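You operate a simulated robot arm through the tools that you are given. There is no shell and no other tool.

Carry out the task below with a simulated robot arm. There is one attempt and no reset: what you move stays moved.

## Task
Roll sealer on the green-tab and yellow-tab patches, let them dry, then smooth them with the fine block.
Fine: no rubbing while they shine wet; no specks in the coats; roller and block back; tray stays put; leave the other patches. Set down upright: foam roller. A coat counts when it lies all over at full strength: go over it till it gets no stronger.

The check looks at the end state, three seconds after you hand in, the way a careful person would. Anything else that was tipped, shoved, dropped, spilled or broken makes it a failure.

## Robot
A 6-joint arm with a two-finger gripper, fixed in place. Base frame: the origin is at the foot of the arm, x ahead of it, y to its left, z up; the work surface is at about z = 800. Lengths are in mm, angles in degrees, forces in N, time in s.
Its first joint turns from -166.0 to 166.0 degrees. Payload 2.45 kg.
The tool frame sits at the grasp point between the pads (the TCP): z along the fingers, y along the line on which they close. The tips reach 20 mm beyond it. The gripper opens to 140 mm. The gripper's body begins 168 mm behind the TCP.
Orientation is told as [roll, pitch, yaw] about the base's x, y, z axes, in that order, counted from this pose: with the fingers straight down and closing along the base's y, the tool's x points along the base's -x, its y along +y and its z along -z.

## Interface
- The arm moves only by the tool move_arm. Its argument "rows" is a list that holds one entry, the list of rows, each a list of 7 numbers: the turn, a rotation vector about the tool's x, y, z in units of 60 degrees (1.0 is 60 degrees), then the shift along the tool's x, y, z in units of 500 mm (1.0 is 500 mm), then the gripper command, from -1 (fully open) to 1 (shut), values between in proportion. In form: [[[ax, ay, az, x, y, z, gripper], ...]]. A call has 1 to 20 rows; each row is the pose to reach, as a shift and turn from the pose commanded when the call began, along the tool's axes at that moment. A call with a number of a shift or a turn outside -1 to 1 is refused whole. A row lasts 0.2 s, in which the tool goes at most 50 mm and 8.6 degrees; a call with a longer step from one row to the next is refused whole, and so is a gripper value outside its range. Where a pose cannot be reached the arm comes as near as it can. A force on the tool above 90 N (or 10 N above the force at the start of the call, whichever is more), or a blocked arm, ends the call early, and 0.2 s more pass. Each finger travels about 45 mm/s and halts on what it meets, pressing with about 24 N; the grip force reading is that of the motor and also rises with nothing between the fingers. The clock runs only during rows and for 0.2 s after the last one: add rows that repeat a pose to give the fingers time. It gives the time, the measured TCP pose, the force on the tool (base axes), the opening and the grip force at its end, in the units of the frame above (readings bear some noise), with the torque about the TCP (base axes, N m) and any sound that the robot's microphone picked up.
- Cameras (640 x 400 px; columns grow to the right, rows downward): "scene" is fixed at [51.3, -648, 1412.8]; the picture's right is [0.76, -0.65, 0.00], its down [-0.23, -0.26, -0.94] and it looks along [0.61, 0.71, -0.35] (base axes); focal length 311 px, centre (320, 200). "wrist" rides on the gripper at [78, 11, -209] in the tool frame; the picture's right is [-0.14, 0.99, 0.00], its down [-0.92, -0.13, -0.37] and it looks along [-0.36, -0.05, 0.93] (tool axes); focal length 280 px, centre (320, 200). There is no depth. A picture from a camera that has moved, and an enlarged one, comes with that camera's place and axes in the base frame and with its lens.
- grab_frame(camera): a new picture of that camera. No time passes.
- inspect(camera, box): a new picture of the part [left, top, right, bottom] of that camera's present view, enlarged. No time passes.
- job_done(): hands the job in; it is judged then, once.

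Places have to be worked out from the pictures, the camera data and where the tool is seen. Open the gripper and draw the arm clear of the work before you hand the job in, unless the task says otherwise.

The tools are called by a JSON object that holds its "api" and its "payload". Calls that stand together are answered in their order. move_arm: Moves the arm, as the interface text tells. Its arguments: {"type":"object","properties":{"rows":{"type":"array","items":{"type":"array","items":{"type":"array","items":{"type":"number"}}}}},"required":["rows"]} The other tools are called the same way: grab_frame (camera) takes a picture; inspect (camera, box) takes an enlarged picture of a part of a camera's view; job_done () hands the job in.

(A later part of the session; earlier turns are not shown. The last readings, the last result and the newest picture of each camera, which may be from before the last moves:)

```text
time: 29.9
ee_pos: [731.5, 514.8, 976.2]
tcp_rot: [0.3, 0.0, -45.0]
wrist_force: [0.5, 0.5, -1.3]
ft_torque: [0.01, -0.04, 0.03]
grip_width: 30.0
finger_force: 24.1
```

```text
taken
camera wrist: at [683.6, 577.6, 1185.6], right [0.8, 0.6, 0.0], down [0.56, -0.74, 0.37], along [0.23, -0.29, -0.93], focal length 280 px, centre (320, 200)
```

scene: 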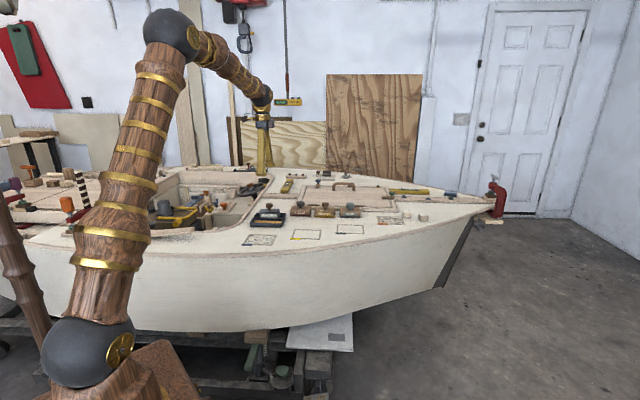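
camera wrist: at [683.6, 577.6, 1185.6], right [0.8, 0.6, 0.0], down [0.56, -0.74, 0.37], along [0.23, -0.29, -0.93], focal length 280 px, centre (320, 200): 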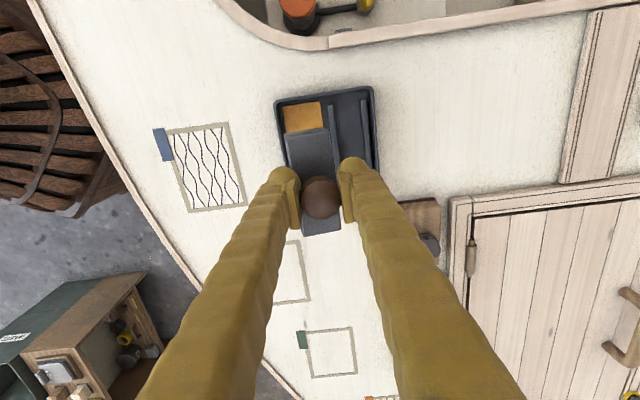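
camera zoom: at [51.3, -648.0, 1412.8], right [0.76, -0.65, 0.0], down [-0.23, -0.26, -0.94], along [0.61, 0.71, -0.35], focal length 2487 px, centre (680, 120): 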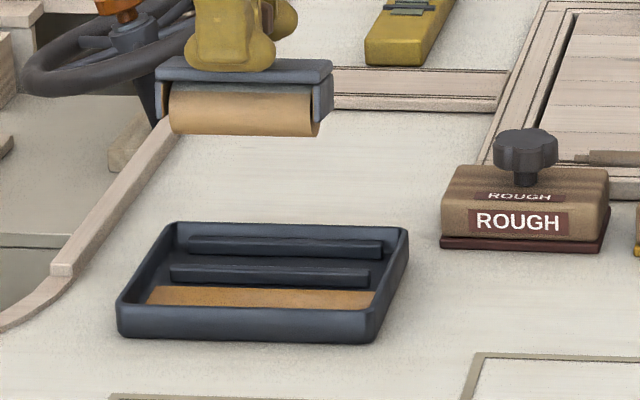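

The roller is loaded evenly and the tray is steady. I'll carry it to the first lane of the yellow patch, foam axis along its long side, and hover there to check alignment.

{"api": "move_arm", "payload": {"rows": [[[0, 0, 0, -0.0724, -0.0534, 0, 1], [0, 0, 0, -0.1448, -0.1067, 0, 1], [0, 0, 0, -0.2172, -0.16, 0, 1], [0, 0, 0, -0.2896, -0.2134, 0, 1], [0, 0, 0, -0.362, -0.2668, 0, 1], [0, 0, 0, -0.362, -0.2668, 0.06, 1], [0, 0, 0, -0.362, -0.2668, 0.12, 1], [0, 0, 0, -0.362, -0.2668, 0.17, 1], [0, 0, 0, -0.362, -0.2668, 0.17, 1]]]}}

{"api": "inspect", "payload": {"camera": "scene", "box": [270, 195, 330, 245]}}

{"api": "inspect", "payload": {"camera": "wrist", "box": [200, 80, 440, 280]}}

```text
time: 31.9
ee_pos: [766.5, 294.0, 891.6]
tcp_rot: [0.3, 0.0, -45.0]
wrist_force: [0.8, -0.8, -1.3]
ft_torque: [-0.02, -0.03, -0.03]
grip_width: 29.6
finger_force: 24.7
```

```text
8.00 times, centred on (300, 220) of scene
camera zoom: at [51.3, -648.0, 1412.8], right [0.76, -0.65, 0.0], down [-0.23, -0.26, -0.94], along [0.61, 0.71, -0.35], focal length 2487 px, centre (480, 40)
```

zoom: 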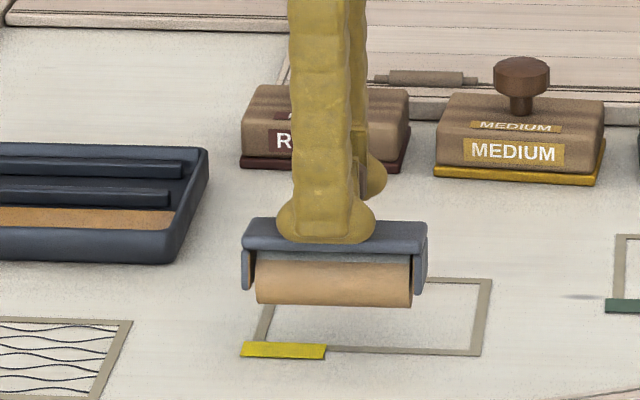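

```text
2.00 times, centred on (320, 180) of wrist
camera zoom: at [717.5, 357.5, 1100.4], right [0.8, 0.6, 0.01], down [0.56, -0.74, 0.37], along [0.23, -0.29, -0.93], focal length 561 px, centre (320, 240)
```

zoom: 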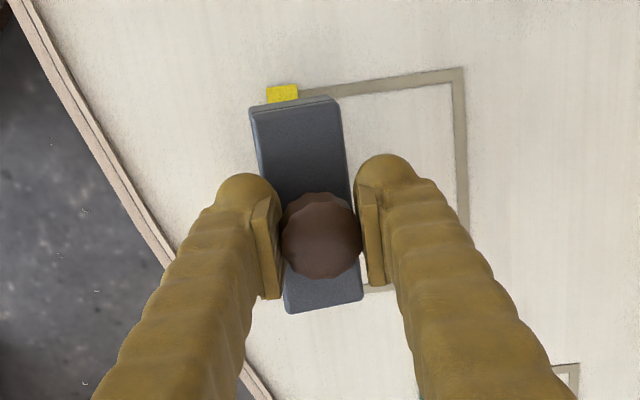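

Alignment is good: the foam's inner end lies about 2 mm onto the border at the tab side. I'll shift 8 mm further toward the front edge, lower to about 877, then feel for contact.

{"api": "move_arm", "payload": {"rows": [[[0, 0, 0, 0, -0.016, 0, 1], [0, 0, 0, 0, -0.016, 0.016, 1], [0, 0, 0, 0, -0.016, 0.028, 1], [0, 0, 0, 0, -0.016, 0.028, 1]]]}}

{"api": "move_arm", "payload": {"rows": [[[0, 0, 0, 0, 0, 0.003, 1], [0, 0, 0, 0, 0, 0.003, 1]]]}}

{"api": "move_arm", "payload": {"rows": [[[0, 0, 0, 0, 0, 0.002, 1], [0, 0, 0, 0, 0, 0.002, 1]]]}}

```text
time: 32.9
ee_pos: [760.7, 288.5, 877.3]
tcp_rot: [0.3, 0.0, -45.0]
wrist_force: [-0.1, 0.1, -2.4]
ft_torque: [0.01, -0.04, -0.02]
grip_width: 29.9
finger_force: 24.3
```

```text
time: 33.5
ee_pos: [760.4, 286.8, 875.6]
tcp_rot: [0.4, 0.1, -44.9]
wrist_force: [0.7, -0.6, -1.9]
ft_torque: [0.02, -0.04, 0.01]
grip_width: 29.5
finger_force: 23.8
```

```text
time: 34.1
ee_pos: [760.5, 288.4, 875.2]
tcp_rot: [0.3, 0.0, -45.0]
wrist_force: [0.4, 1.0, -2.1]
ft_torque: [0.02, -0.01, -0.03]
grip_width: 29.5
finger_force: 24.1
```

No contact yet at about 875, so I'll continue down in 1 mm steps.

{"api": "move_arm", "payload": {"rows": [[[0, 0, 0, 0, 0, 0.002, 1], [0, 0, 0, 0, 0, 0.002, 1]]]}}

{"api": "move_arm", "payload": {"rows": [[[0, 0, 0, 0, 0, 0.002, 1], [0, 0, 0, 0, 0, 0.002, 1]]]}}

{"api": "move_arm", "payload": {"rows": [[[0, 0, 0, 0, 0, 0.001, 1], [0, 0, 0, 0, 0, 0.001, 1]]]}}

```text
time: 34.7
ee_pos: [759.9, 287.1, 873.8]
tcp_rot: [0.3, 0.0, -45.0]
wrist_force: [0.4, -0.1, -1.8]
ft_torque: [0.04, -0.02, -0.01]
grip_width: 29.3
finger_force: 23.9
```

```text
time: 35.3
ee_pos: [760.1, 288.2, 872.6]
tcp_rot: [0.1, 0.1, -45.0]
wrist_force: [0.1, 0.5, -1.9]
ft_torque: [-0.01, -0.02, 0.02]
grip_width: 29.5
finger_force: 24.2
```

```text
time: 35.9
ee_pos: [760.4, 287.8, 871.2]
tcp_rot: [0.3, -0.1, -45.0]
wrist_force: [0.1, -1.3, -1.1]
ft_torque: [0.0, -0.05, -0.02]
grip_width: 29.5
finger_force: 23.8
```

Still free at about 871.5, so I'll keep going in small steps.

{"api": "move_arm", "payload": {"rows": [[[0, 0, 0, 0, 0, 0.0015, 1], [0, 0, 0, 0, 0, 0.0015, 1]]]}}

{"api": "move_arm", "payload": {"rows": [[[0, 0, 0, 0, 0, 0.0015, 1], [0, 0, 0, 0, 0, 0.0015, 1]]]}}

{"api": "inspect", "payload": {"camera": "scene", "box": [270, 195, 330, 245]}}

```text
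time: 36.5
ee_pos: [759.9, 287.2, 870.8]
tcp_rot: [0.4, 0.0, -45.0]
wrist_force: [0.6, 0.1, -1.2]
ft_torque: [0.02, 0.0, -0.01]
grip_width: 29.3
finger_force: 24.1
```

```text
time: 37.1
ee_pos: [758.4, 287.0, 870.5]
tcp_rot: [0.4, 0.0, -45.0]
wrist_force: [-1.0, -0.7, -2.4]
ft_torque: [0.0, 0.04, 0.02]
grip_width: 29.4
finger_force: 23.9
```

```text
8.00 times, centred on (300, 220) of scene
camera zoom: at [51.3, -648.0, 1412.8], right [0.76, -0.65, 0.0], down [-0.23, -0.26, -0.94], along [0.61, 0.71, -0.35], focal length 2487 px, centre (480, 40)
```

zoom: 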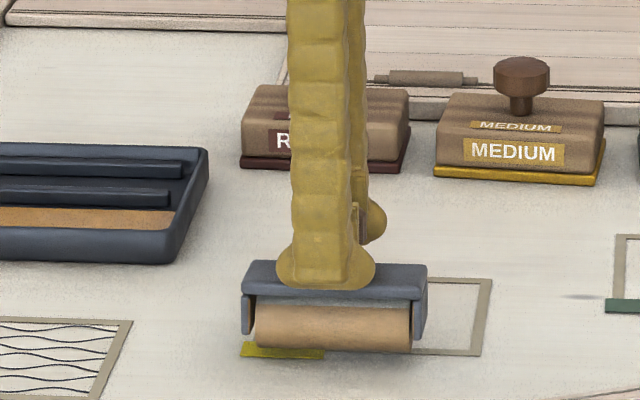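

The foam is now just about at the deck. I'll take a few more sub-millimetre steps.

{"api": "move_arm", "payload": {"rows": [[[0, 0, 0, 0, 0, 0.0015, 1], [0, 0, 0, 0, 0, 0.0015, 1]]]}}

{"api": "move_arm", "payload": {"rows": [[[0, 0, 0, 0, 0, 0.0015, 1], [0, 0, 0, 0, 0, 0.0015, 1]]]}}

{"api": "move_arm", "payload": {"rows": [[[0, 0, 0, 0, 0, 0.001, 1], [0, 0, 0, 0, 0, 0.001, 1]]]}}

```text
time: 37.7
ee_pos: [758.5, 287.4, 870.0]
tcp_rot: [0.4, 0.0, -45.0]
wrist_force: [-1.2, 0.2, -1.5]
ft_torque: [0.04, 0.03, 0.02]
grip_width: 29.2
finger_force: 23.9
```

```text
time: 38.3
ee_pos: [758.9, 287.1, 868.7]
tcp_rot: [0.3, 0.1, -45.0]
wrist_force: [0.1, -0.1, -1.9]
ft_torque: [-0.04, 0.01, 0.0]
grip_width: 29.2
finger_force: 24.2
```

```text
time: 38.9
ee_pos: [759.8, 287.4, 868.1]
tcp_rot: [0.4, 0.1, -45.0]
wrist_force: [0.3, 1.0, -1.8]
ft_torque: [0.05, -0.04, 0.01]
grip_width: 29.1
finger_force: 23.9
```

Still free at about 868, so I'll continue stepping.

{"api": "move_arm", "payload": {"rows": [[[0, 0, 0, 0, 0, 0.0015, 1], [0, 0, 0, 0, 0, 0.0015, 1]]]}}

{"api": "move_arm", "payload": {"rows": [[[0, 0, 0, 0, 0, 0.0015, 1], [0, 0, 0, 0, 0, 0.0015, 1]]]}}

{"api": "move_arm", "payload": {"rows": [[[0, 0, 0, 0, 0, 0.001, 1], [0, 0, 0, 0, 0, 0.001, 1]]]}}

{"api": "inspect", "payload": {"camera": "scene", "box": [280, 205, 320, 240]}}

```text
time: 39.5
ee_pos: [758.7, 288.2, 868.4]
tcp_rot: [0.3, 0.0, -45.0]
wrist_force: [0.0, 1.6, -1.3]
ft_torque: [0.0, 0.01, 0.0]
grip_width: 29.3
finger_force: 24.0
```

```text
time: 40.1
ee_pos: [759.8, 288.4, 865.9]
tcp_rot: [0.4, 0.1, -45.1]
wrist_force: [-0.5, 0.8, -1.4]
ft_torque: [-0.01, 0.0, 0.01]
grip_width: 29.2
finger_force: 24.0
```

```text
time: 40.7
ee_pos: [760.4, 287.0, 865.1]
tcp_rot: [0.3, 0.0, -45.1]
wrist_force: [0.2, -0.1, -1.8]
ft_torque: [0.04, 0.01, 0.01]
grip_width: 29.1
finger_force: 23.9
```

```text
11.43 times, centred on (300, 222) of scene
camera zoom: at [51.3, -648.0, 1412.8], right [0.76, -0.65, 0.0], down [-0.23, -0.26, -0.94], along [0.61, 0.71, -0.35], focal length 3553 px, centre (549, -57)
```

zoom: 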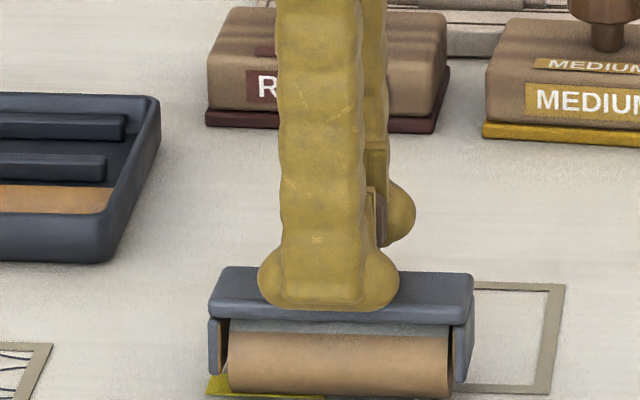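

The foam is extremely close to the deck now. I'll continue in small steps.

{"api": "move_arm", "payload": {"rows": [[[0, 0, 0, 0, 0, 0.0015, 1], [0, 0, 0, 0, 0, 0.0015, 1]]]}}

{"api": "move_arm", "payload": {"rows": [[[0, 0, 0, 0, 0, 0.001, 1], [0, 0, 0, 0, 0, 0.001, 1]]]}}

{"api": "move_arm", "payload": {"rows": [[[0, 0, 0, 0, 0, 0.001, 1], [0, 0, 0, 0, 0, 0.001, 1]]]}}

```text
time: 41.3
ee_pos: [760.4, 287.2, 865.7]
tcp_rot: [0.3, -0.1, -45.0]
wrist_force: [-4.0, -5.9, 15.9]
ft_torque: [-0.19, 0.21, 0.01]
grip_width: 28.9
finger_force: 24.2
```

```text
time: 41.9
ee_pos: [760.2, 287.7, 863.2]
tcp_rot: [0.3, 0.0, -45.1]
wrist_force: [-0.1, -0.3, -1.7]
ft_torque: [-0.01, 0.0, 0.01]
grip_width: 28.1
finger_force: 23.9
```

```text
time: 42.5
ee_pos: [759.3, 288.1, 864.5]
tcp_rot: [0.4, 0.0, -45.1]
wrist_force: [0.1, 0.1, -1.8]
ft_torque: [0.04, -0.01, 0.01]
grip_width: 28.1
finger_force: 24.6
```

It touched with 16 N and then the knob resettled in the grip, so the force dropped. I'll check how the roller sits.

{"api": "inspect", "payload": {"camera": "scene", "box": [280, 205, 330, 245]}}

{"api": "inspect", "payload": {"camera": "wrist", "box": [200, 80, 440, 280]}}

```text
10.00 times, centred on (305, 225) of scene
camera zoom: at [51.3, -648.0, 1412.8], right [0.76, -0.65, 0.0], down [-0.23, -0.26, -0.94], along [0.61, 0.71, -0.35], focal length 3109 px, centre (470, -50)
```

zoom: 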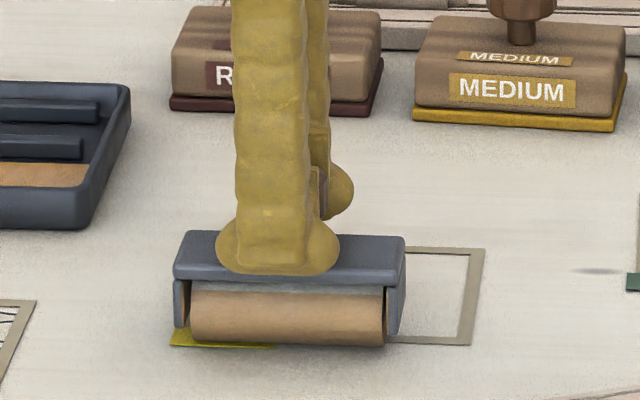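

```text
2.00 times, centred on (320, 180) of wrist
camera zoom: at [711.0, 350.1, 1073.1], right [0.8, 0.6, 0.01], down [0.56, -0.74, 0.37], along [0.23, -0.29, -0.93], focal length 561 px, centre (320, 240)
```

zoom: 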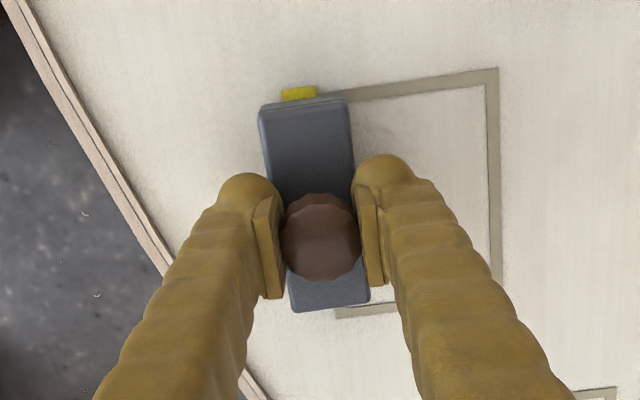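

The holder has slid up so the fingertips are nearly on its plate, which should make pressing more stable. I'll press down gently again.

{"api": "move_arm", "payload": {"rows": [[[0, 0, 0, 0, 0, 0.001, 1], [0, 0, 0, 0, 0, 0.001, 1]]]}}

{"api": "move_arm", "payload": {"rows": [[[0, 0, 0, 0, 0, 0.001, 1], [0, 0, 0, 0, 0, 0.001, 1]]]}}

{"api": "move_arm", "payload": {"rows": [[[0, 0, 0, 0, 0, 0.001, 1], [0, 0, 0, 0, 0, 0.001, 1]]]}}

```text
time: 43.1
ee_pos: [760.1, 287.5, 864.1]
tcp_rot: [0.3, 0.1, -45.0]
wrist_force: [-0.8, -1.3, -0.6]
ft_torque: [0.01, 0.02, 0.02]
grip_width: 28.0
finger_force: 23.9
```

```text
time: 43.7
ee_pos: [757.9, 287.0, 863.6]
tcp_rot: [0.3, -0.1, -45.1]
wrist_force: [-1.5, -2.2, 8.3]
ft_torque: [-0.03, 0.07, 0.04]
grip_width: 28.0
finger_force: 24.5
```

```text
time: 44.3
ee_pos: [759.4, 287.6, 862.1]
tcp_rot: [0.3, -0.1, -44.9]
wrist_force: [-4.0, -7.5, 22.2]
ft_torque: [-0.19, 0.09, 0.03]
grip_width: 27.9
finger_force: 23.4
```

Contact is now steady at about 22 N. I'll roll across the patch toward +e2.

{"api": "move_arm", "payload": {"rows": [[[0, 0, 0, 0, 0.012, 0, 1], [0, 0, 0, 0, 0.036, 0, 1], [0, 0, 0, 0, 0.06, 0, 1], [0, 0, 0, 0, 0.084, 0, 1], [0, 0, 0, 0, 0.108, 0, 1], [0, 0, 0, 0, 0.132, 0, 1], [0, 0, 0, 0, 0.156, 0, 1], [0, 0, 0, 0, 0.164, 0, 1]]]}}

{"api": "inspect", "payload": {"camera": "scene", "box": [280, 205, 330, 245]}}

{"api": "inspect", "payload": {"camera": "wrist", "box": [200, 80, 440, 280]}}

```text
time: 46.1
ee_pos: [818.9, 346.0, 862.4]
tcp_rot: [0.3, -0.1, -45.1]
wrist_force: [-1.9, -1.8, 3.4]
ft_torque: [-0.02, 0.06, 0.01]
grip_width: 27.8
finger_force: 23.8
```

```text
10.00 times, centred on (305, 225) of scene
camera zoom: at [51.3, -648.0, 1412.8], right [0.76, -0.65, 0.0], down [-0.23, -0.26, -0.94], along [0.61, 0.71, -0.35], focal length 3109 px, centre (470, -50)
```

zoom: 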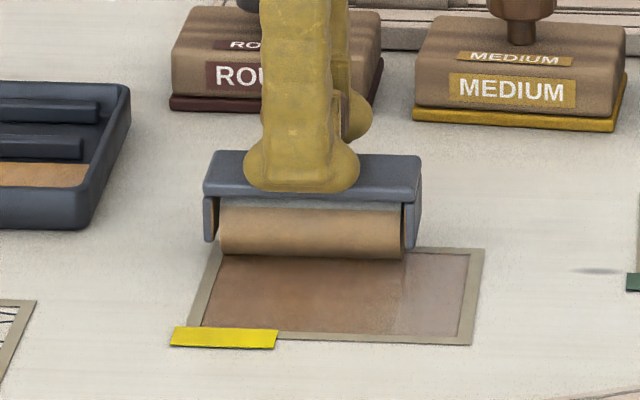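

```text
2.00 times, centred on (320, 180) of wrist
camera zoom: at [769.0, 408.6, 1071.8], right [0.8, 0.6, 0.01], down [0.56, -0.74, 0.37], along [0.23, -0.29, -0.93], focal length 561 px, centre (320, 240)
```

zoom: 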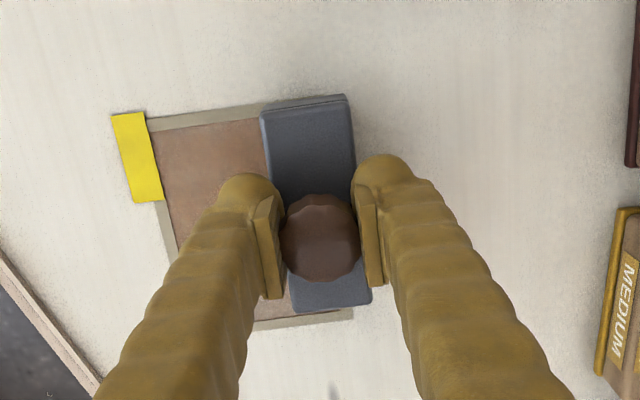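

The sealer is going on and only the patch takes colour. The far strip along +e1 is lighter, so I'll lift, shift 28 mm along +e1 and roll back over that lane.

{"api": "move_arm", "payload": {"rows": [[[0, 0, 0, 0, 0, -0.02, 1], [0, 0, 0, -0.028, 0, -0.02, 1], [0, 0, 0, -0.056, 0, -0.02, 1], [0, 0, 0, -0.056, 0, -0.006, 1], [0, 0, 0, -0.056, 0, 0, 1], [0, 0, 0, -0.056, 0, 0.001, 1], [0, 0, 0, -0.056, -0.012, 0.001, 1], [0, 0, 0, -0.056, -0.036, 0.001, 1], [0, 0, 0, -0.056, -0.06, 0.001, 1], [0, 0, 0, -0.056, -0.084, 0.001, 1], [0, 0, 0, -0.056, -0.108, 0.001, 1], [0, 0, 0, -0.056, -0.132, 0.001, 1], [0, 0, 0, -0.056, -0.156, 0.001, 1], [0, 0, 0, -0.056, -0.172, 0.001, 1]]]}}

{"api": "inspect", "payload": {"camera": "scene", "box": [280, 205, 330, 245]}}

{"api": "inspect", "payload": {"camera": "wrist", "box": [200, 80, 440, 280]}}

```text
time: 49.1
ee_pos: [777.9, 264.6, 860.7]
tcp_rot: [0.3, -0.1, -45.0]
wrist_force: [5.4, 5.0, 22.9]
ft_torque: [0.09, -0.15, 0.0]
grip_width: 27.6
finger_force: 24.6
```

```text
10.00 times, centred on (305, 225) of scene
camera zoom: at [51.3, -648.0, 1412.8], right [0.76, -0.65, 0.0], down [-0.23, -0.26, -0.94], along [0.61, 0.71, -0.35], focal length 3109 px, centre (470, -50)
```

zoom: 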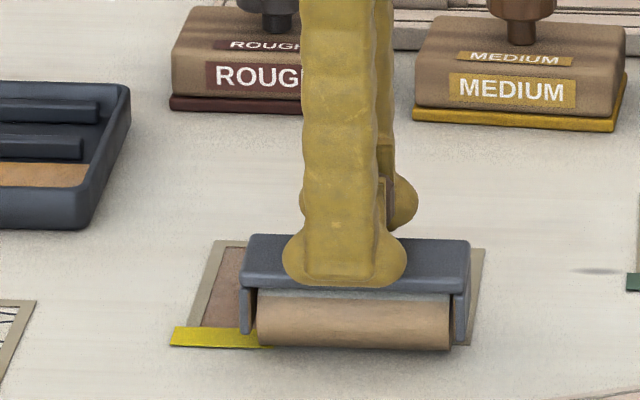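

```text
2.00 times, centred on (320, 180) of wrist
camera zoom: at [728.0, 327.9, 1070.5], right [0.8, 0.6, 0.01], down [0.56, -0.74, 0.37], along [0.23, -0.29, -0.93], focal length 561 px, centre (320, 240)
```

zoom: 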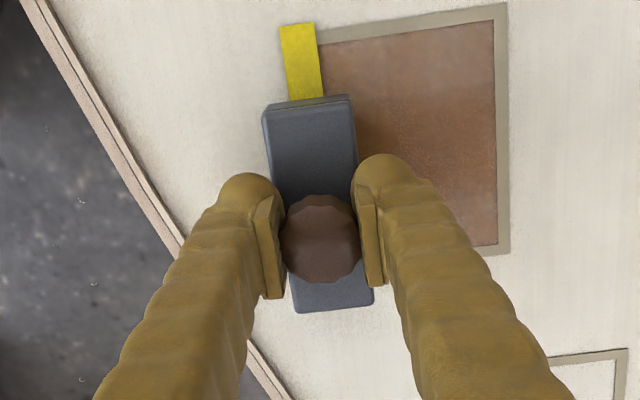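

The coat is building well. Lane B's foam end stops about 4 mm short of the +e1 border, so I'll lift, shift 6 mm further, and roll forward and back over that lane.

{"api": "move_arm", "payload": {"rows": [[[0, 0, 0, 0, 0, -0.015, 1], [0, 0, 0, -0.012, 0, -0.015, 1], [0, 0, 0, -0.012, 0, -0.004, 1], [0, 0, 0, -0.012, 0, 0, 1], [0, 0, 0, -0.012, 0.02, 0, 1], [0, 0, 0, -0.012, 0.05, 0, 1], [0, 0, 0, -0.012, 0.08, 0, 1], [0, 0, 0, -0.012, 0.11, 0, 1], [0, 0, 0, -0.012, 0.14, 0, 1], [0, 0, 0, -0.012, 0.168, 0, 1], [0, 0, 0, -0.012, 0.14, 0, 1], [0, 0, 0, -0.012, 0.11, 0, 1], [0, 0, 0, -0.012, 0.08, 0, 1], [0, 0, 0, -0.012, 0.05, 0, 1], [0, 0, 0, -0.012, 0.02, 0, 1], [0, 0, 0, -0.012, -0.002, 0, 1], [0, 0, 0, -0.012, -0.002, -0.03, 1], [0, 0, 0, -0.012, -0.002, -0.1, 1]]]}}

{"api": "inspect", "payload": {"camera": "scene", "box": [280, 205, 330, 245]}}

{"api": "inspect", "payload": {"camera": "wrist", "box": [200, 80, 440, 280]}}

```text
time: 52.9
ee_pos: [780.9, 258.3, 910.8]
tcp_rot: [0.3, 0.0, -45.0]
wrist_force: [0.4, 0.1, -1.8]
ft_torque: [-0.01, -0.01, -0.02]
grip_width: 27.4
finger_force: 24.8
```

```text
10.00 times, centred on (305, 225) of scene
camera zoom: at [51.3, -648.0, 1412.8], right [0.76, -0.65, 0.0], down [-0.23, -0.26, -0.94], along [0.61, 0.71, -0.35], focal length 3109 px, centre (470, -50)
```

zoom: 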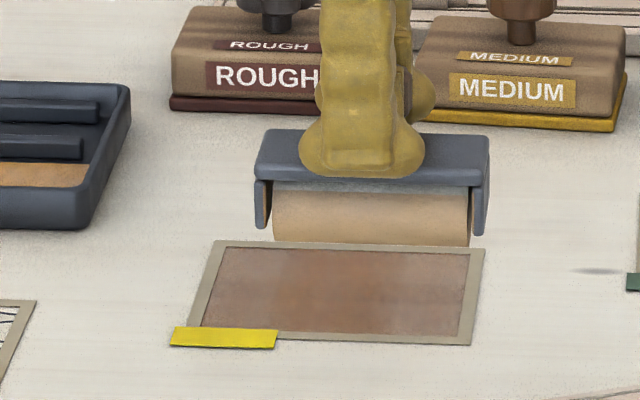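

```text
2.00 times, centred on (320, 180) of wrist
camera zoom: at [732.4, 321.1, 1120.3], right [0.8, 0.6, 0.01], down [0.56, -0.74, 0.37], along [0.23, -0.29, -0.93], focal length 561 px, centre (320, 240)
```

zoom: 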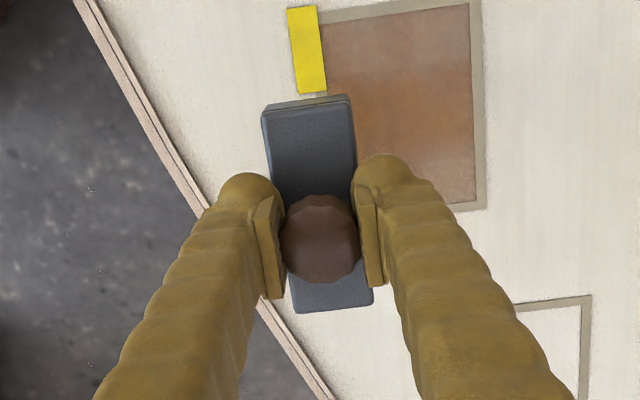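

The yellow coat is nearly even, but the foam is running light. I'll go back to the tray to reload, approaching the pad from above at a safe spot inside the rim.

{"api": "move_arm", "payload": {"rows": [[[0, 0, 0, 0, 0, -0.06, 1], [0, 0, 0, 0.072, 0.0424, -0.06, 1], [0, 0, 0, 0.1438, 0.0848, -0.06, 1], [0, 0, 0, 0.2157, 0.1272, -0.06, 1], [0, 0, 0, 0.2876, 0.1696, -0.06, 1], [0, 0, 0, 0.3595, 0.212, -0.06, 1], [0, 0, 0, 0.4314, 0.2544, -0.06, 1], [0, 0, 0, 0.4314, 0.2544, 0, 1], [0, 0, 0, 0.4314, 0.2544, 0.05, 1], [0, 0, 0, 0.4314, 0.2544, 0.05, 1]]]}}

{"api": "inspect", "payload": {"camera": "scene", "box": [245, 195, 295, 235]}}

{"api": "inspect", "payload": {"camera": "wrist", "box": [220, 60, 460, 260]}}

```text
time: 55.1
ee_pos: [717.3, 501.7, 887.5]
tcp_rot: [0.3, 0.0, -45.1]
wrist_force: [0.5, -1.1, -0.9]
ft_torque: [-0.01, 0.0, 0.02]
grip_width: 27.6
finger_force: 24.7
```

```text
10.00 times, centred on (270, 215) of scene
camera zoom: at [51.3, -648.0, 1412.8], right [0.76, -0.65, 0.0], down [-0.23, -0.26, -0.94], along [0.61, 0.71, -0.35], focal length 3109 px, centre (820, 50)
```

zoom: 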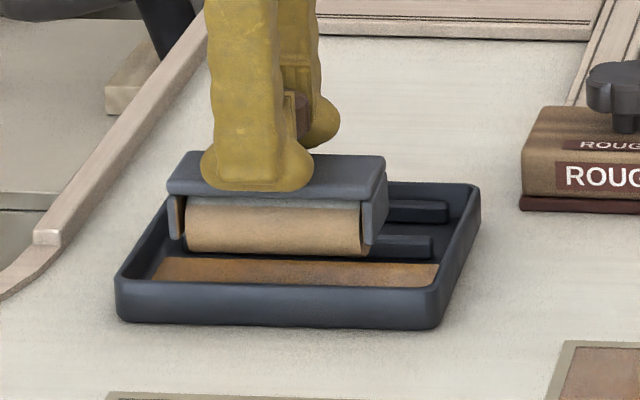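

```text
2.00 times, centred on (340, 160) of wrist
camera zoom: at [668.4, 564.3, 1097.2], right [0.8, 0.6, 0.01], down [0.56, -0.74, 0.37], along [0.23, -0.29, -0.93], focal length 561 px, centre (280, 280)
```

zoom: 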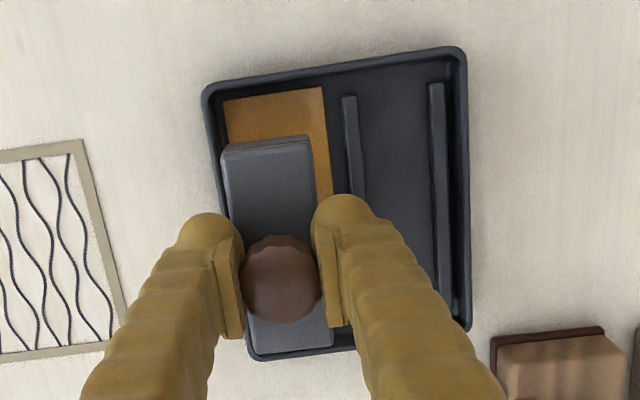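

The roller hangs upright over the pad. I'll lower to 876 and feel for contact.

{"api": "move_arm", "payload": {"rows": [[[0, 0, 0, 0, 0, 0.01, 1], [0, 0, 0, 0, 0, 0.02, 1], [0, 0, 0, 0, 0, 0.024, 1], [0, 0, 0, 0, 0, 0.024, 1]]]}}

{"api": "move_arm", "payload": {"rows": [[[0, 0, 0, 0, 0, 0.0015, 1], [0, 0, 0, 0, 0, 0.0015, 1]]]}}

{"api": "move_arm", "payload": {"rows": [[[0, 0, 0, 0, 0, 0.0015, 1], [0, 0, 0, 0, 0, 0.0015, 1]]]}}

```text
time: 56.1
ee_pos: [717.9, 502.3, 876.4]
tcp_rot: [0.3, 0.0, -45.1]
wrist_force: [0.7, -0.6, -2.2]
ft_torque: [0.01, -0.04, -0.01]
grip_width: 27.7
finger_force: 23.3
```

```text
time: 56.7
ee_pos: [716.6, 501.6, 875.5]
tcp_rot: [0.3, 0.0, -45.0]
wrist_force: [0.6, 0.9, -2.0]
ft_torque: [0.03, 0.01, -0.01]
grip_width: 27.5
finger_force: 24.0
```

```text
time: 57.3
ee_pos: [718.0, 502.5, 874.1]
tcp_rot: [0.2, 0.0, -45.0]
wrist_force: [0.1, 0.4, -1.7]
ft_torque: [0.01, 0.0, -0.02]
grip_width: 27.5
finger_force: 23.7
```

No contact at 874 yet, so I'll continue in sub-millimetre steps.

{"api": "move_arm", "payload": {"rows": [[[0, 0, 0, 0, 0, 0.0015, 1], [0, 0, 0, 0, 0, 0.0015, 1]]]}}

{"api": "move_arm", "payload": {"rows": [[[0, 0, 0, 0, 0, 0.0015, 1], [0, 0, 0, 0, 0, 0.0015, 1]]]}}

{"api": "move_arm", "payload": {"rows": [[[0, 0, 0, 0, 0, 0.001, 1], [0, 0, 0, 0, 0, 0.001, 1]]]}}

```text
time: 57.9
ee_pos: [716.9, 501.9, 873.0]
tcp_rot: [0.3, 0.0, -45.1]
wrist_force: [0.6, -0.2, -2.1]
ft_torque: [0.01, -0.02, -0.03]
grip_width: 27.7
finger_force: 24.1
```

```text
time: 58.5
ee_pos: [718.9, 502.0, 872.3]
tcp_rot: [0.2, 0.0, -45.0]
wrist_force: [0.8, 0.3, -1.1]
ft_torque: [-0.01, -0.01, 0.01]
grip_width: 27.8
finger_force: 24.0
```

```text
time: 59.1
ee_pos: [718.4, 502.7, 872.2]
tcp_rot: [0.3, 0.0, -45.0]
wrist_force: [0.3, -1.1, -1.8]
ft_torque: [0.0, -0.01, 0.01]
grip_width: 27.4
finger_force: 24.1
```

Still free at about 872, so I'll continue.

{"api": "move_arm", "payload": {"rows": [[[0, 0, 0, 0, 0, 0.0015, 1], [0, 0, 0, 0, 0, 0.0015, 1]]]}}

{"api": "move_arm", "payload": {"rows": [[[0, 0, 0, 0, 0, 0.001, 1], [0, 0, 0, 0, 0, 0.001, 1]]]}}

{"api": "move_arm", "payload": {"rows": [[[0, 0, 0, 0, 0, 0.001, 1], [0, 0, 0, 0, 0, 0.001, 1]]]}}

{"api": "inspect", "payload": {"camera": "scene", "box": [245, 195, 295, 235]}}

```text
time: 59.7
ee_pos: [718.9, 501.3, 870.9]
tcp_rot: [0.3, 0.0, -45.0]
wrist_force: [0.6, -0.6, -2.1]
ft_torque: [0.02, 0.02, -0.01]
grip_width: 27.8
finger_force: 24.0
```

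```text
time: 60.3
ee_pos: [718.6, 501.9, 869.8]
tcp_rot: [0.2, -0.1, -45.0]
wrist_force: [0.3, 0.2, -1.7]
ft_torque: [-0.02, 0.02, 0.02]
grip_width: 27.6
finger_force: 23.9
```

```text
time: 60.9
ee_pos: [717.2, 501.6, 869.5]
tcp_rot: [0.3, -0.1, -45.0]
wrist_force: [-1.4, 0.5, 6.5]
ft_torque: [-0.08, 0.09, 0.03]
grip_width: 27.4
finger_force: 24.2
```

```text
10.00 times, centred on (270, 215) of scene
camera zoom: at [51.3, -648.0, 1412.8], right [0.76, -0.65, 0.0], down [-0.23, -0.26, -0.94], along [0.61, 0.71, -0.35], focal length 3109 px, centre (820, 50)
```

zoom: 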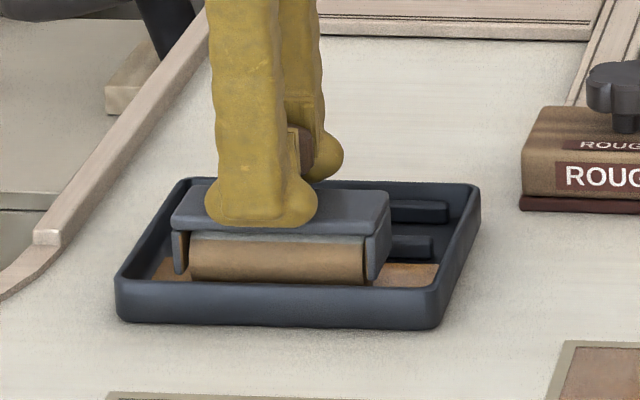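

Contact with the pad at about 869.5 with 8 N. I'll do three +e2 loading strokes with lifts between, then raise.

{"api": "move_arm", "payload": {"rows": [[[0, 0, 0, 0, 0.012, 0.0006, 1], [0, 0, 0, 0, 0.024, 0.0006, 1], [0, 0, 0, 0, 0.036, 0.0006, 1], [0, 0, 0, 0, 0.036, -0.02, 1], [0, 0, 0, 0, 0, -0.02, 1], [0, 0, 0, 0, 0, -0.005, 1], [0, 0, 0, 0, 0, 0.0006, 1], [0, 0, 0, 0, 0.012, 0.0006, 1], [0, 0, 0, 0, 0.024, 0.0006, 1], [0, 0, 0, 0, 0.036, 0.0006, 1], [0, 0, 0, 0, 0.036, -0.02, 1], [0, 0, 0, 0, 0, -0.02, 1], [0, 0, 0, 0, 0, -0.005, 1], [0, 0, 0, 0, 0, 0.0006, 1], [0, 0, 0, 0, 0.012, 0.0006, 1], [0, 0, 0, 0, 0.024, 0.0006, 1], [0, 0, 0, 0, 0.036, 0.0006, 1], [0, 0, 0, 0, 0.036, -0.04, 1], [0, 0, 0, 0, 0.036, -0.12, 1], [0, 0, 0, 0, 0.036, -0.12, 1]]]}}

{"api": "inspect", "payload": {"camera": "scene", "box": [245, 195, 295, 235]}}

{"api": "inspect", "payload": {"camera": "scene", "box": [280, 205, 330, 245]}}

```text
time: 65.1
ee_pos: [729.6, 513.0, 930.1]
tcp_rot: [0.4, 0.0, -45.1]
wrist_force: [0.3, -0.3, -1.5]
ft_torque: [0.0, 0.0, 0.0]
grip_width: 27.6
finger_force: 24.4
```

```text
10.00 times, centred on (270, 215) of scene
camera zoom: at [51.3, -648.0, 1412.8], right [0.76, -0.65, 0.0], down [-0.23, -0.26, -0.94], along [0.61, 0.71, -0.35], focal length 3109 px, centre (820, 50)
```

zoom: 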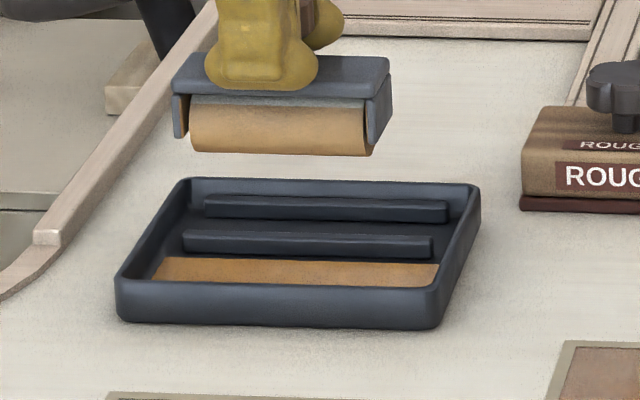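

```text
10.00 times, centred on (305, 225) of scene
camera zoom: at [51.3, -648.0, 1412.8], right [0.76, -0.65, 0.0], down [-0.23, -0.26, -0.94], along [0.61, 0.71, -0.35], focal length 3109 px, centre (470, -50)
```

zoom: 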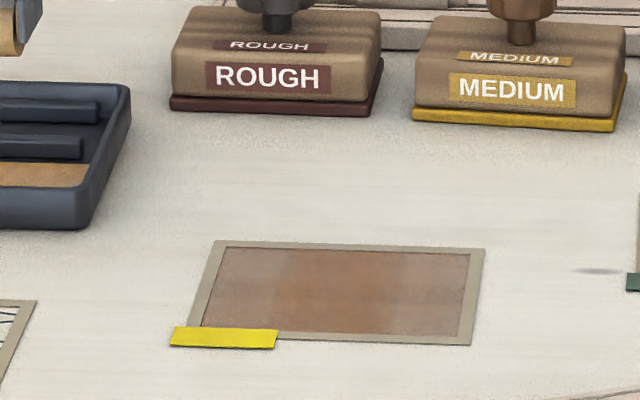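

The tray is unchanged and the foam is freshly loaded. I'll give yellow a second coat, starting with lane A from its +e2 edge and lowering to just above the deck.

{"api": "move_arm", "payload": {"rows": [[[0, 0, 0, -0.0724, -0.0212, 0, 1], [0, 0, 0, -0.1448, -0.0424, 0, 1], [0, 0, 0, -0.2172, -0.0636, 0, 1], [0, 0, 0, -0.2896, -0.0848, 0, 1], [0, 0, 0, -0.362, -0.106, 0, 1], [0, 0, 0, -0.362, -0.106, 0.06, 1], [0, 0, 0, -0.362, -0.106, 0.12, 1], [0, 0, 0, -0.362, -0.106, 0.132, 1], [0, 0, 0, -0.362, -0.106, 0.132, 1]]]}}

{"api": "move_arm", "payload": {"rows": [[[0, 0, 0, 0, 0, 0.0015, 1], [0, 0, 0, 0, 0, 0.0015, 1]]]}}

{"api": "move_arm", "payload": {"rows": [[[0, 0, 0, 0, 0, 0.0015, 1], [0, 0, 0, 0, 0, 0.0015, 1]]]}}

```text
time: 67.1
ee_pos: [821.1, 349.5, 863.6]
tcp_rot: [0.3, -0.1, -45.0]
wrist_force: [0.3, -1.0, -1.5]
ft_torque: [-0.03, -0.04, 0.0]
grip_width: 27.5
finger_force: 23.5
```

```text
time: 67.7
ee_pos: [821.5, 347.5, 863.3]
tcp_rot: [0.4, -0.1, -45.1]
wrist_force: [-0.5, -0.8, -2.1]
ft_torque: [-0.02, 0.0, -0.01]
grip_width: 27.6
finger_force: 23.8
```

```text
time: 68.3
ee_pos: [821.1, 348.8, 862.8]
tcp_rot: [0.2, 0.0, -45.1]
wrist_force: [0.3, 0.0, -2.1]
ft_torque: [0.01, -0.03, 0.0]
grip_width: 27.6
finger_force: 24.2
```

No contact yet at about 862.5, so I'll continue down in small steps.

{"api": "move_arm", "payload": {"rows": [[[0, 0, 0, 0, 0, 0.0015, 1], [0, 0, 0, 0, 0, 0.0015, 1]]]}}

{"api": "move_arm", "payload": {"rows": [[[0, 0, 0, 0, 0, 0.0015, 1], [0, 0, 0, 0, 0, 0.0015, 1]]]}}

{"api": "move_arm", "payload": {"rows": [[[0, 0, 0, 0, 0, 0.001, 1], [0, 0, 0, 0, 0, 0.001, 1]]]}}

```text
time: 68.9
ee_pos: [821.7, 350.5, 861.9]
tcp_rot: [0.3, -0.1, -45.0]
wrist_force: [0.7, 0.1, -2.2]
ft_torque: [-0.01, 0.01, -0.02]
grip_width: 27.5
finger_force: 23.6
```

```text
time: 69.5
ee_pos: [820.9, 350.3, 860.7]
tcp_rot: [0.3, -0.1, -45.0]
wrist_force: [0.0, 0.2, 3.7]
ft_torque: [0.01, 0.07, -0.04]
grip_width: 27.8
finger_force: 24.1
```

```text
time: 70.1
ee_pos: [821.6, 350.0, 861.5]
tcp_rot: [0.3, 0.0, -45.1]
wrist_force: [-1.3, 1.3, 17.6]
ft_torque: [0.02, 0.06, -0.02]
grip_width: 27.7
finger_force: 24.1
```

Contact is steady at about 19 N. I'll roll lane A across and back.

{"api": "move_arm", "payload": {"rows": [[[0, 0, 0, 0, -0.02, 0, 1], [0, 0, 0, 0, -0.05, 0, 1], [0, 0, 0, 0, -0.08, 0, 1], [0, 0, 0, 0, -0.11, 0, 1], [0, 0, 0, 0, -0.14, 0, 1], [0, 0, 0, 0, -0.174, 0, 1], [0, 0, 0, 0, -0.14, 0, 1], [0, 0, 0, 0, -0.11, 0, 1], [0, 0, 0, 0, -0.08, 0, 1], [0, 0, 0, 0, -0.05, 0, 1], [0, 0, 0, 0, -0.02, 0, 1], [0, 0, 0, 0, 0, 0, 1], [0, 0, 0, 0, 0, -0.02, 1], [0, 0, 0, -0.033, 0, -0.02, 1], [0, 0, 0, -0.066, 0, -0.02, 1], [0, 0, 0, -0.066, 0, -0.004, 1], [0, 0, 0, -0.066, 0, 0, 1]]]}}

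{"api": "inspect", "payload": {"camera": "scene", "box": [280, 205, 330, 245]}}

```text
time: 72.6
ee_pos: [813.0, 339.3, 861.2]
tcp_rot: [-0.1, 0.0, -44.9]
wrist_force: [-21.0, -11.9, 30.1]
ft_torque: [-0.7, 0.85, 0.13]
grip_width: 28.2
finger_force: 23.9
stopped in row 12: the force on the tool passed its limit at 94 N (the readings are from after the stop); the commanded pose is now the measured one
```

```text
10.00 times, centred on (305, 225) of scene
camera zoom: at [51.3, -648.0, 1412.8], right [0.76, -0.65, 0.0], down [-0.23, -0.26, -0.94], along [0.61, 0.71, -0.35], focal length 3109 px, centre (470, -50)
```

zoom: 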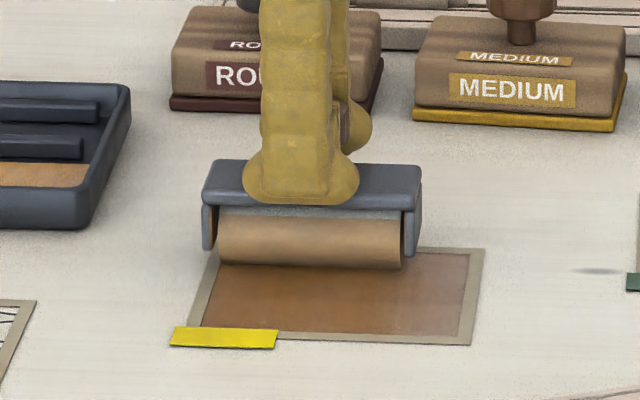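

The stroke stopped near its end on a force spike, probably from the holder tilting under drag. I'll lift off and see how the roller sits in the grip.

{"api": "move_arm", "payload": {"rows": [[[0, 0, 0, 0, 0, -0.01, 1], [0, 0, 0, 0, 0, -0.04, 1], [0, 0, 0, 0, 0, -0.08, 1], [0, 0, 0, 0, 0, -0.08, 1]]]}}

{"api": "inspect", "payload": {"camera": "scene", "box": [280, 195, 330, 245]}}

{"api": "inspect", "payload": {"camera": "wrist", "box": [200, 80, 440, 280]}}

```text
time: 73.6
ee_pos: [815.0, 340.7, 899.9]
tcp_rot: [0.0, 0.0, -44.9]
wrist_force: [0.2, -0.1, -0.8]
ft_torque: [-0.02, -0.03, 0.02]
grip_width: 27.9
finger_force: 23.3
```

```text
8.00 times, centred on (305, 220) of scene
camera zoom: at [51.3, -648.0, 1412.8], right [0.76, -0.65, 0.0], down [-0.23, -0.26, -0.94], along [0.61, 0.71, -0.35], focal length 2487 px, centre (440, 40)
```

zoom: 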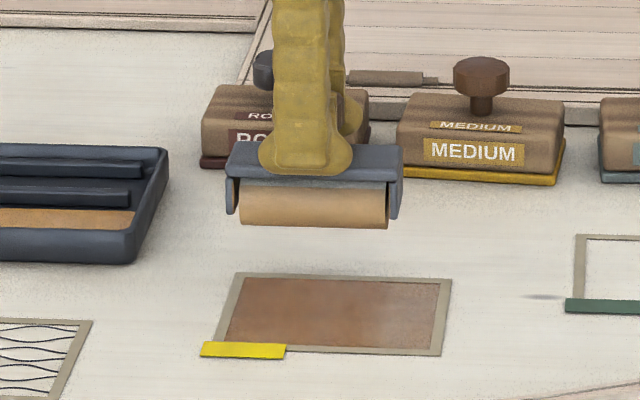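

```text
2.00 times, centred on (320, 180) of wrist
camera zoom: at [766.8, 404.1, 1108.9], right [0.8, 0.6, 0.0], down [0.56, -0.74, 0.37], along [0.22, -0.29, -0.93], focal length 561 px, centre (320, 240)
```

zoom: 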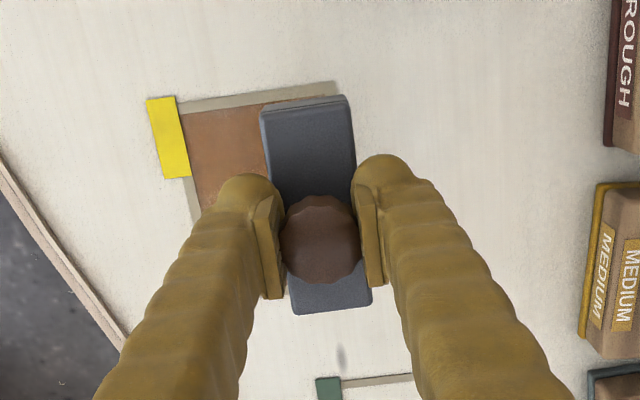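

The roller still sits upright and the coat looks even. I'll do lane B with lighter pressure and slower strokes.

{"api": "move_arm", "payload": {"rows": [[[0, 0, 0, -0.032, 0.012, 0, 1], [0, 0, 0, -0.064, 0.024, 0, 1], [0, 0, 0, -0.064, 0.024, 0.04, 1], [0, 0, 0, -0.064, 0.024, 0.072, 1], [0, 0, 0, -0.064, 0.024, 0.077, 1], [0, 0, 0, -0.064, 0.024, 0.077, 1]]]}}

{"api": "move_arm", "payload": {"rows": [[[0, 0, 0, 0, 0, 0.001, 1], [0, 0, 0, 0, 0, 0.001, 1]]]}}

{"api": "move_arm", "payload": {"rows": [[[0, 0, 0, 0, 0, 0.001, 1], [0, 0, 0, 0, 0, 0.001, 1]]]}}

```text
time: 75.0
ee_pos: [845.8, 326.9, 860.2]
tcp_rot: [0.0, 0.0, -44.9]
wrist_force: [-0.2, 1.0, -1.5]
ft_torque: [0.03, 0.02, 0.0]
grip_width: 27.8
finger_force: 23.4
```

```text
time: 75.6
ee_pos: [845.3, 326.1, 860.3]
tcp_rot: [0.0, 0.0, -45.0]
wrist_force: [0.1, -2.1, 4.3]
ft_torque: [-0.03, 0.04, -0.01]
grip_width: 27.4
finger_force: 23.9
```

```text
time: 76.2
ee_pos: [845.5, 326.2, 862.1]
tcp_rot: [0.1, -0.1, -45.0]
wrist_force: [-3.0, -3.4, 11.1]
ft_torque: [-0.11, 0.11, -0.02]
grip_width: 27.5
finger_force: 23.9
```

Light contact, about 12 N. I'll roll lane B toward -e2 and back at a gentler pace, then lift.

{"api": "move_arm", "payload": {"rows": [[[0, 0, 0, 0, -0.01, 0, 1], [0, 0, 0, 0, -0.03, 0, 1], [0, 0, 0, 0, -0.05, 0, 1], [0, 0, 0, 0, -0.07, 0, 1], [0, 0, 0, 0, -0.09, 0, 1], [0, 0, 0, 0, -0.11, 0, 1], [0, 0, 0, 0, -0.13, 0, 1], [0, 0, 0, 0, -0.15, 0, 1], [0, 0, 0, 0, -0.17, 0, 1], [0, 0, 0, 0, -0.174, 0, 1]]]}}

{"api": "move_arm", "payload": {"rows": [[[0, 0, 0, 0, 0.01, 0, 1], [0, 0, 0, 0, 0.03, 0, 1], [0, 0, 0, 0, 0.05, 0, 1], [0, 0, 0, 0, 0.07, 0, 1], [0, 0, 0, 0, 0.09, 0, 1], [0, 0, 0, 0, 0.11, 0, 1], [0, 0, 0, 0, 0.13, 0, 1], [0, 0, 0, 0, 0.15, 0, 1], [0, 0, 0, 0, 0.17, 0, 1], [0, 0, 0, 0, 0.17, -0.02, 1], [0, 0, 0, 0, 0.17, -0.08, 1]]]}}

{"api": "inspect", "payload": {"camera": "scene", "box": [280, 195, 330, 245]}}

{"api": "inspect", "payload": {"camera": "wrist", "box": [160, 40, 440, 280]}}

```text
time: 78.4
ee_pos: [783.0, 265.4, 861.5]
tcp_rot: [0.0, 0.1, -45.0]
wrist_force: [6.4, 3.8, 22.0]
ft_torque: [0.05, -0.17, 0.06]
grip_width: 27.7
finger_force: 23.9
```

```text
time: 80.4
ee_pos: [842.2, 323.2, 865.6]
tcp_rot: [0.1, -0.2, -45.1]
wrist_force: [-17.3, -6.9, 20.9]
ft_torque: [-0.68, 0.91, 0.01]
grip_width: 30.2
finger_force: 23.7
stopped in row 10: the force on the tool passed its limit at 105 N (the readings are from after the stop); the commanded pose is now the measured one
```

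```text
8.00 times, centred on (305, 220) of scene
camera zoom: at [51.3, -648.0, 1412.8], right [0.76, -0.65, 0.0], down [-0.23, -0.26, -0.94], along [0.61, 0.71, -0.35], focal length 2487 px, centre (440, 40)
```

zoom: 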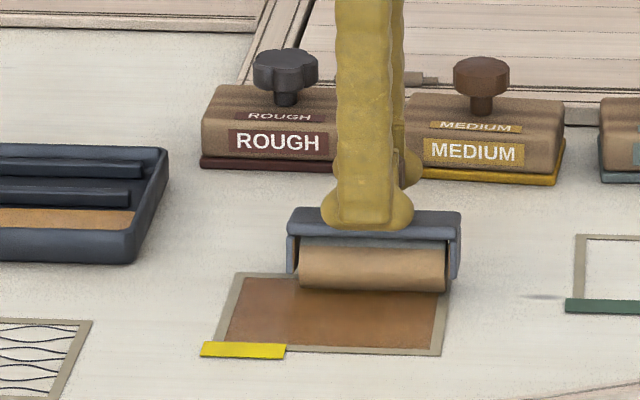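

```text
1.67 times, centred on (300, 160) of wrist
camera zoom: at [794.4, 386.3, 1074.6], right [0.8, 0.6, 0.0], down [0.56, -0.74, 0.37], along [0.22, -0.29, -0.93], focal length 467 px, centre (353, 267)
```

zoom: 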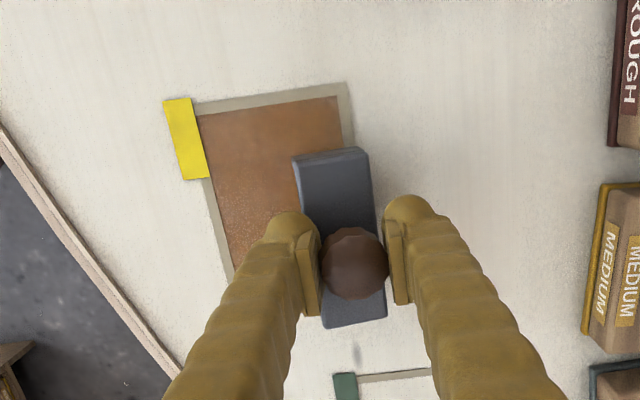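

The spikes come when I reverse into +e2, because the trailing foam wedges under the holder. From now on I'll lift between strokes and roll only one way. Lifting now to inspect the coat.

{"api": "move_arm", "payload": {"rows": [[[0, 0, 0, 0, 0, -0.02, 1], [0, 0, 0, 0, 0, -0.08, 1], [0, 0, 0, 0, 0, -0.16, 1], [0, 0, 0, 0, 0, -0.16, 1]]]}}

{"api": "inspect", "payload": {"camera": "scene", "box": [280, 185, 330, 245]}}

{"api": "inspect", "payload": {"camera": "wrist", "box": [160, 40, 440, 280]}}

```text
time: 81.4
ee_pos: [842.6, 323.0, 945.9]
tcp_rot: [0.1, -0.1, -45.1]
wrist_force: [-0.2, 0.4, -1.9]
ft_torque: [0.02, 0.01, 0.0]
grip_width: 29.9
finger_force: 24.1
```

```text
6.67 times, centred on (305, 215) of scene
camera zoom: at [51.3, -648.0, 1412.8], right [0.76, -0.65, 0.0], down [-0.23, -0.26, -0.94], along [0.61, 0.71, -0.35], focal length 2073 px, centre (420, 100)
```

zoom: 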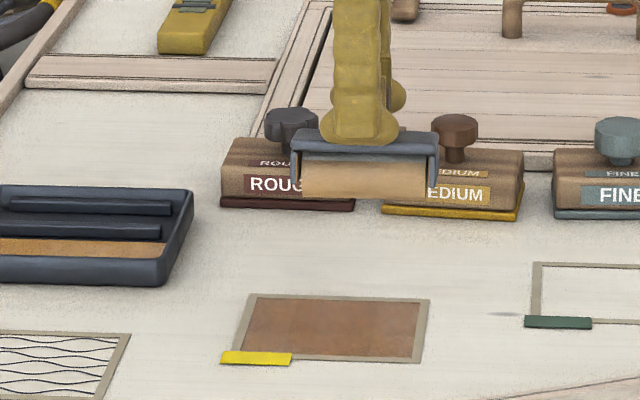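

```text
1.67 times, centred on (300, 160) of wrist
camera zoom: at [795.1, 386.0, 1153.6], right [0.8, 0.6, 0.0], down [0.56, -0.74, 0.37], along [0.22, -0.29, -0.93], focal length 467 px, centre (353, 267)
```

zoom: 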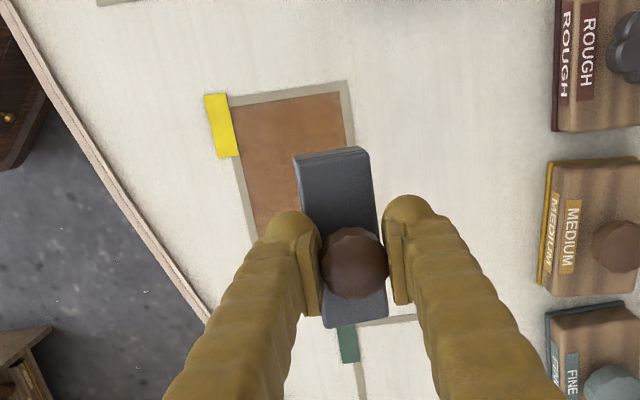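

Yellow now looks a deep, even brown. I'll reload at the tray before coating green.

{"api": "move_arm", "payload": {"rows": [[[0, 0, 0, 0.0854, 0.0171, 0, 1], [0, 0, 0, 0.1708, 0.0342, 0, 1], [0, 0, 0, 0.2562, 0.0513, 0, 1], [0, 0, 0, 0.3416, 0.0684, 0, 1], [0, 0, 0, 0.4272, 0.0856, 0, 1], [0, 0, 0, 0.4272, 0.0856, 0.06, 1], [0, 0, 0, 0.4272, 0.0856, 0.12, 1], [0, 0, 0, 0.4272, 0.0856, 0.13, 1], [0, 0, 0, 0.4272, 0.0856, 0.13, 1]]]}}

{"api": "inspect", "payload": {"camera": "scene", "box": [245, 195, 295, 235]}}

{"api": "inspect", "payload": {"camera": "wrist", "box": [220, 60, 460, 260]}}

```text
time: 83.4
ee_pos: [721.8, 502.2, 878.8]
tcp_rot: [0.1, -0.1, -45.1]
wrist_force: [0.3, -0.5, -2.2]
ft_torque: [0.04, 0.01, 0.0]
grip_width: 29.7
finger_force: 24.5
```

```text
10.00 times, centred on (270, 215) of scene
camera zoom: at [51.3, -648.0, 1412.8], right [0.76, -0.65, 0.0], down [-0.23, -0.26, -0.94], along [0.61, 0.71, -0.35], focal length 3109 px, centre (820, 50)
```

zoom: 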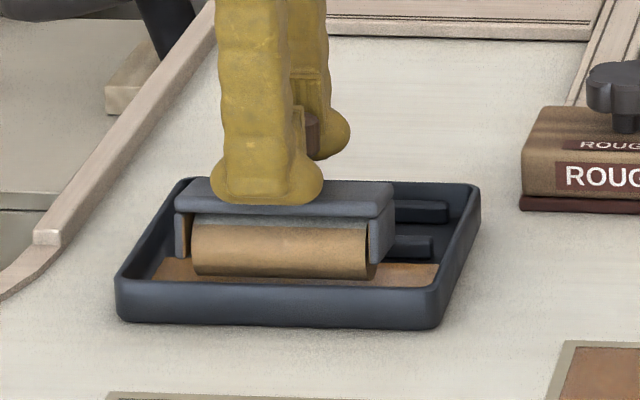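

```text
2.00 times, centred on (340, 160) of wrist
camera zoom: at [674.7, 566.8, 1088.7], right [0.8, 0.6, 0.0], down [0.56, -0.74, 0.37], along [0.22, -0.29, -0.93], focal length 561 px, centre (280, 280)
```

zoom: 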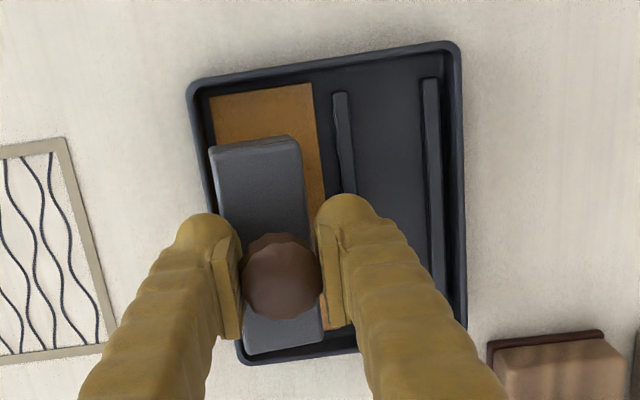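

The foam is over the pad, so I'll step down to contact.

{"api": "move_arm", "payload": {"rows": [[[0, 0, 0, 0, 0, 0.002, 1], [0, 0, 0, 0, 0, 0.002, 1]]]}}

{"api": "move_arm", "payload": {"rows": [[[0, 0, 0, 0, 0, 0.002, 1], [0, 0, 0, 0, 0, 0.002, 1]]]}}

{"api": "move_arm", "payload": {"rows": [[[0, 0, 0, 0, 0, 0.0015, 1], [0, 0, 0, 0, 0, 0.0015, 1]]]}}

{"api": "move_arm", "payload": {"rows": [[[0, 0, 0, 0, 0, 0.001, 1], [0, 0, 0, 0, 0, 0.001, 1]]]}}

```text
time: 84.0
ee_pos: [723.3, 505.3, 878.8]
tcp_rot: [0.0, -0.1, -45.2]
wrist_force: [1.2, 1.2, -2.1]
ft_torque: [0.01, 0.01, 0.02]
grip_width: 29.8
finger_force: 23.9
```

```text
time: 84.6
ee_pos: [722.4, 503.4, 878.7]
tcp_rot: [0.2, 0.0, -45.2]
wrist_force: [-0.4, 0.2, -2.1]
ft_torque: [-0.01, 0.0, -0.02]
grip_width: 29.6
finger_force: 23.9
```

```text
time: 85.2
ee_pos: [721.8, 504.1, 875.8]
tcp_rot: [0.1, -0.1, -45.1]
wrist_force: [0.3, -0.5, -2.4]
ft_torque: [0.01, -0.01, -0.01]
grip_width: 29.8
finger_force: 24.0
```

```text
time: 85.8
ee_pos: [722.3, 503.4, 876.6]
tcp_rot: [0.1, -0.1, -45.1]
wrist_force: [1.0, 0.4, -0.9]
ft_torque: [0.01, 0.01, 0.0]
grip_width: 29.7
finger_force: 24.1
```

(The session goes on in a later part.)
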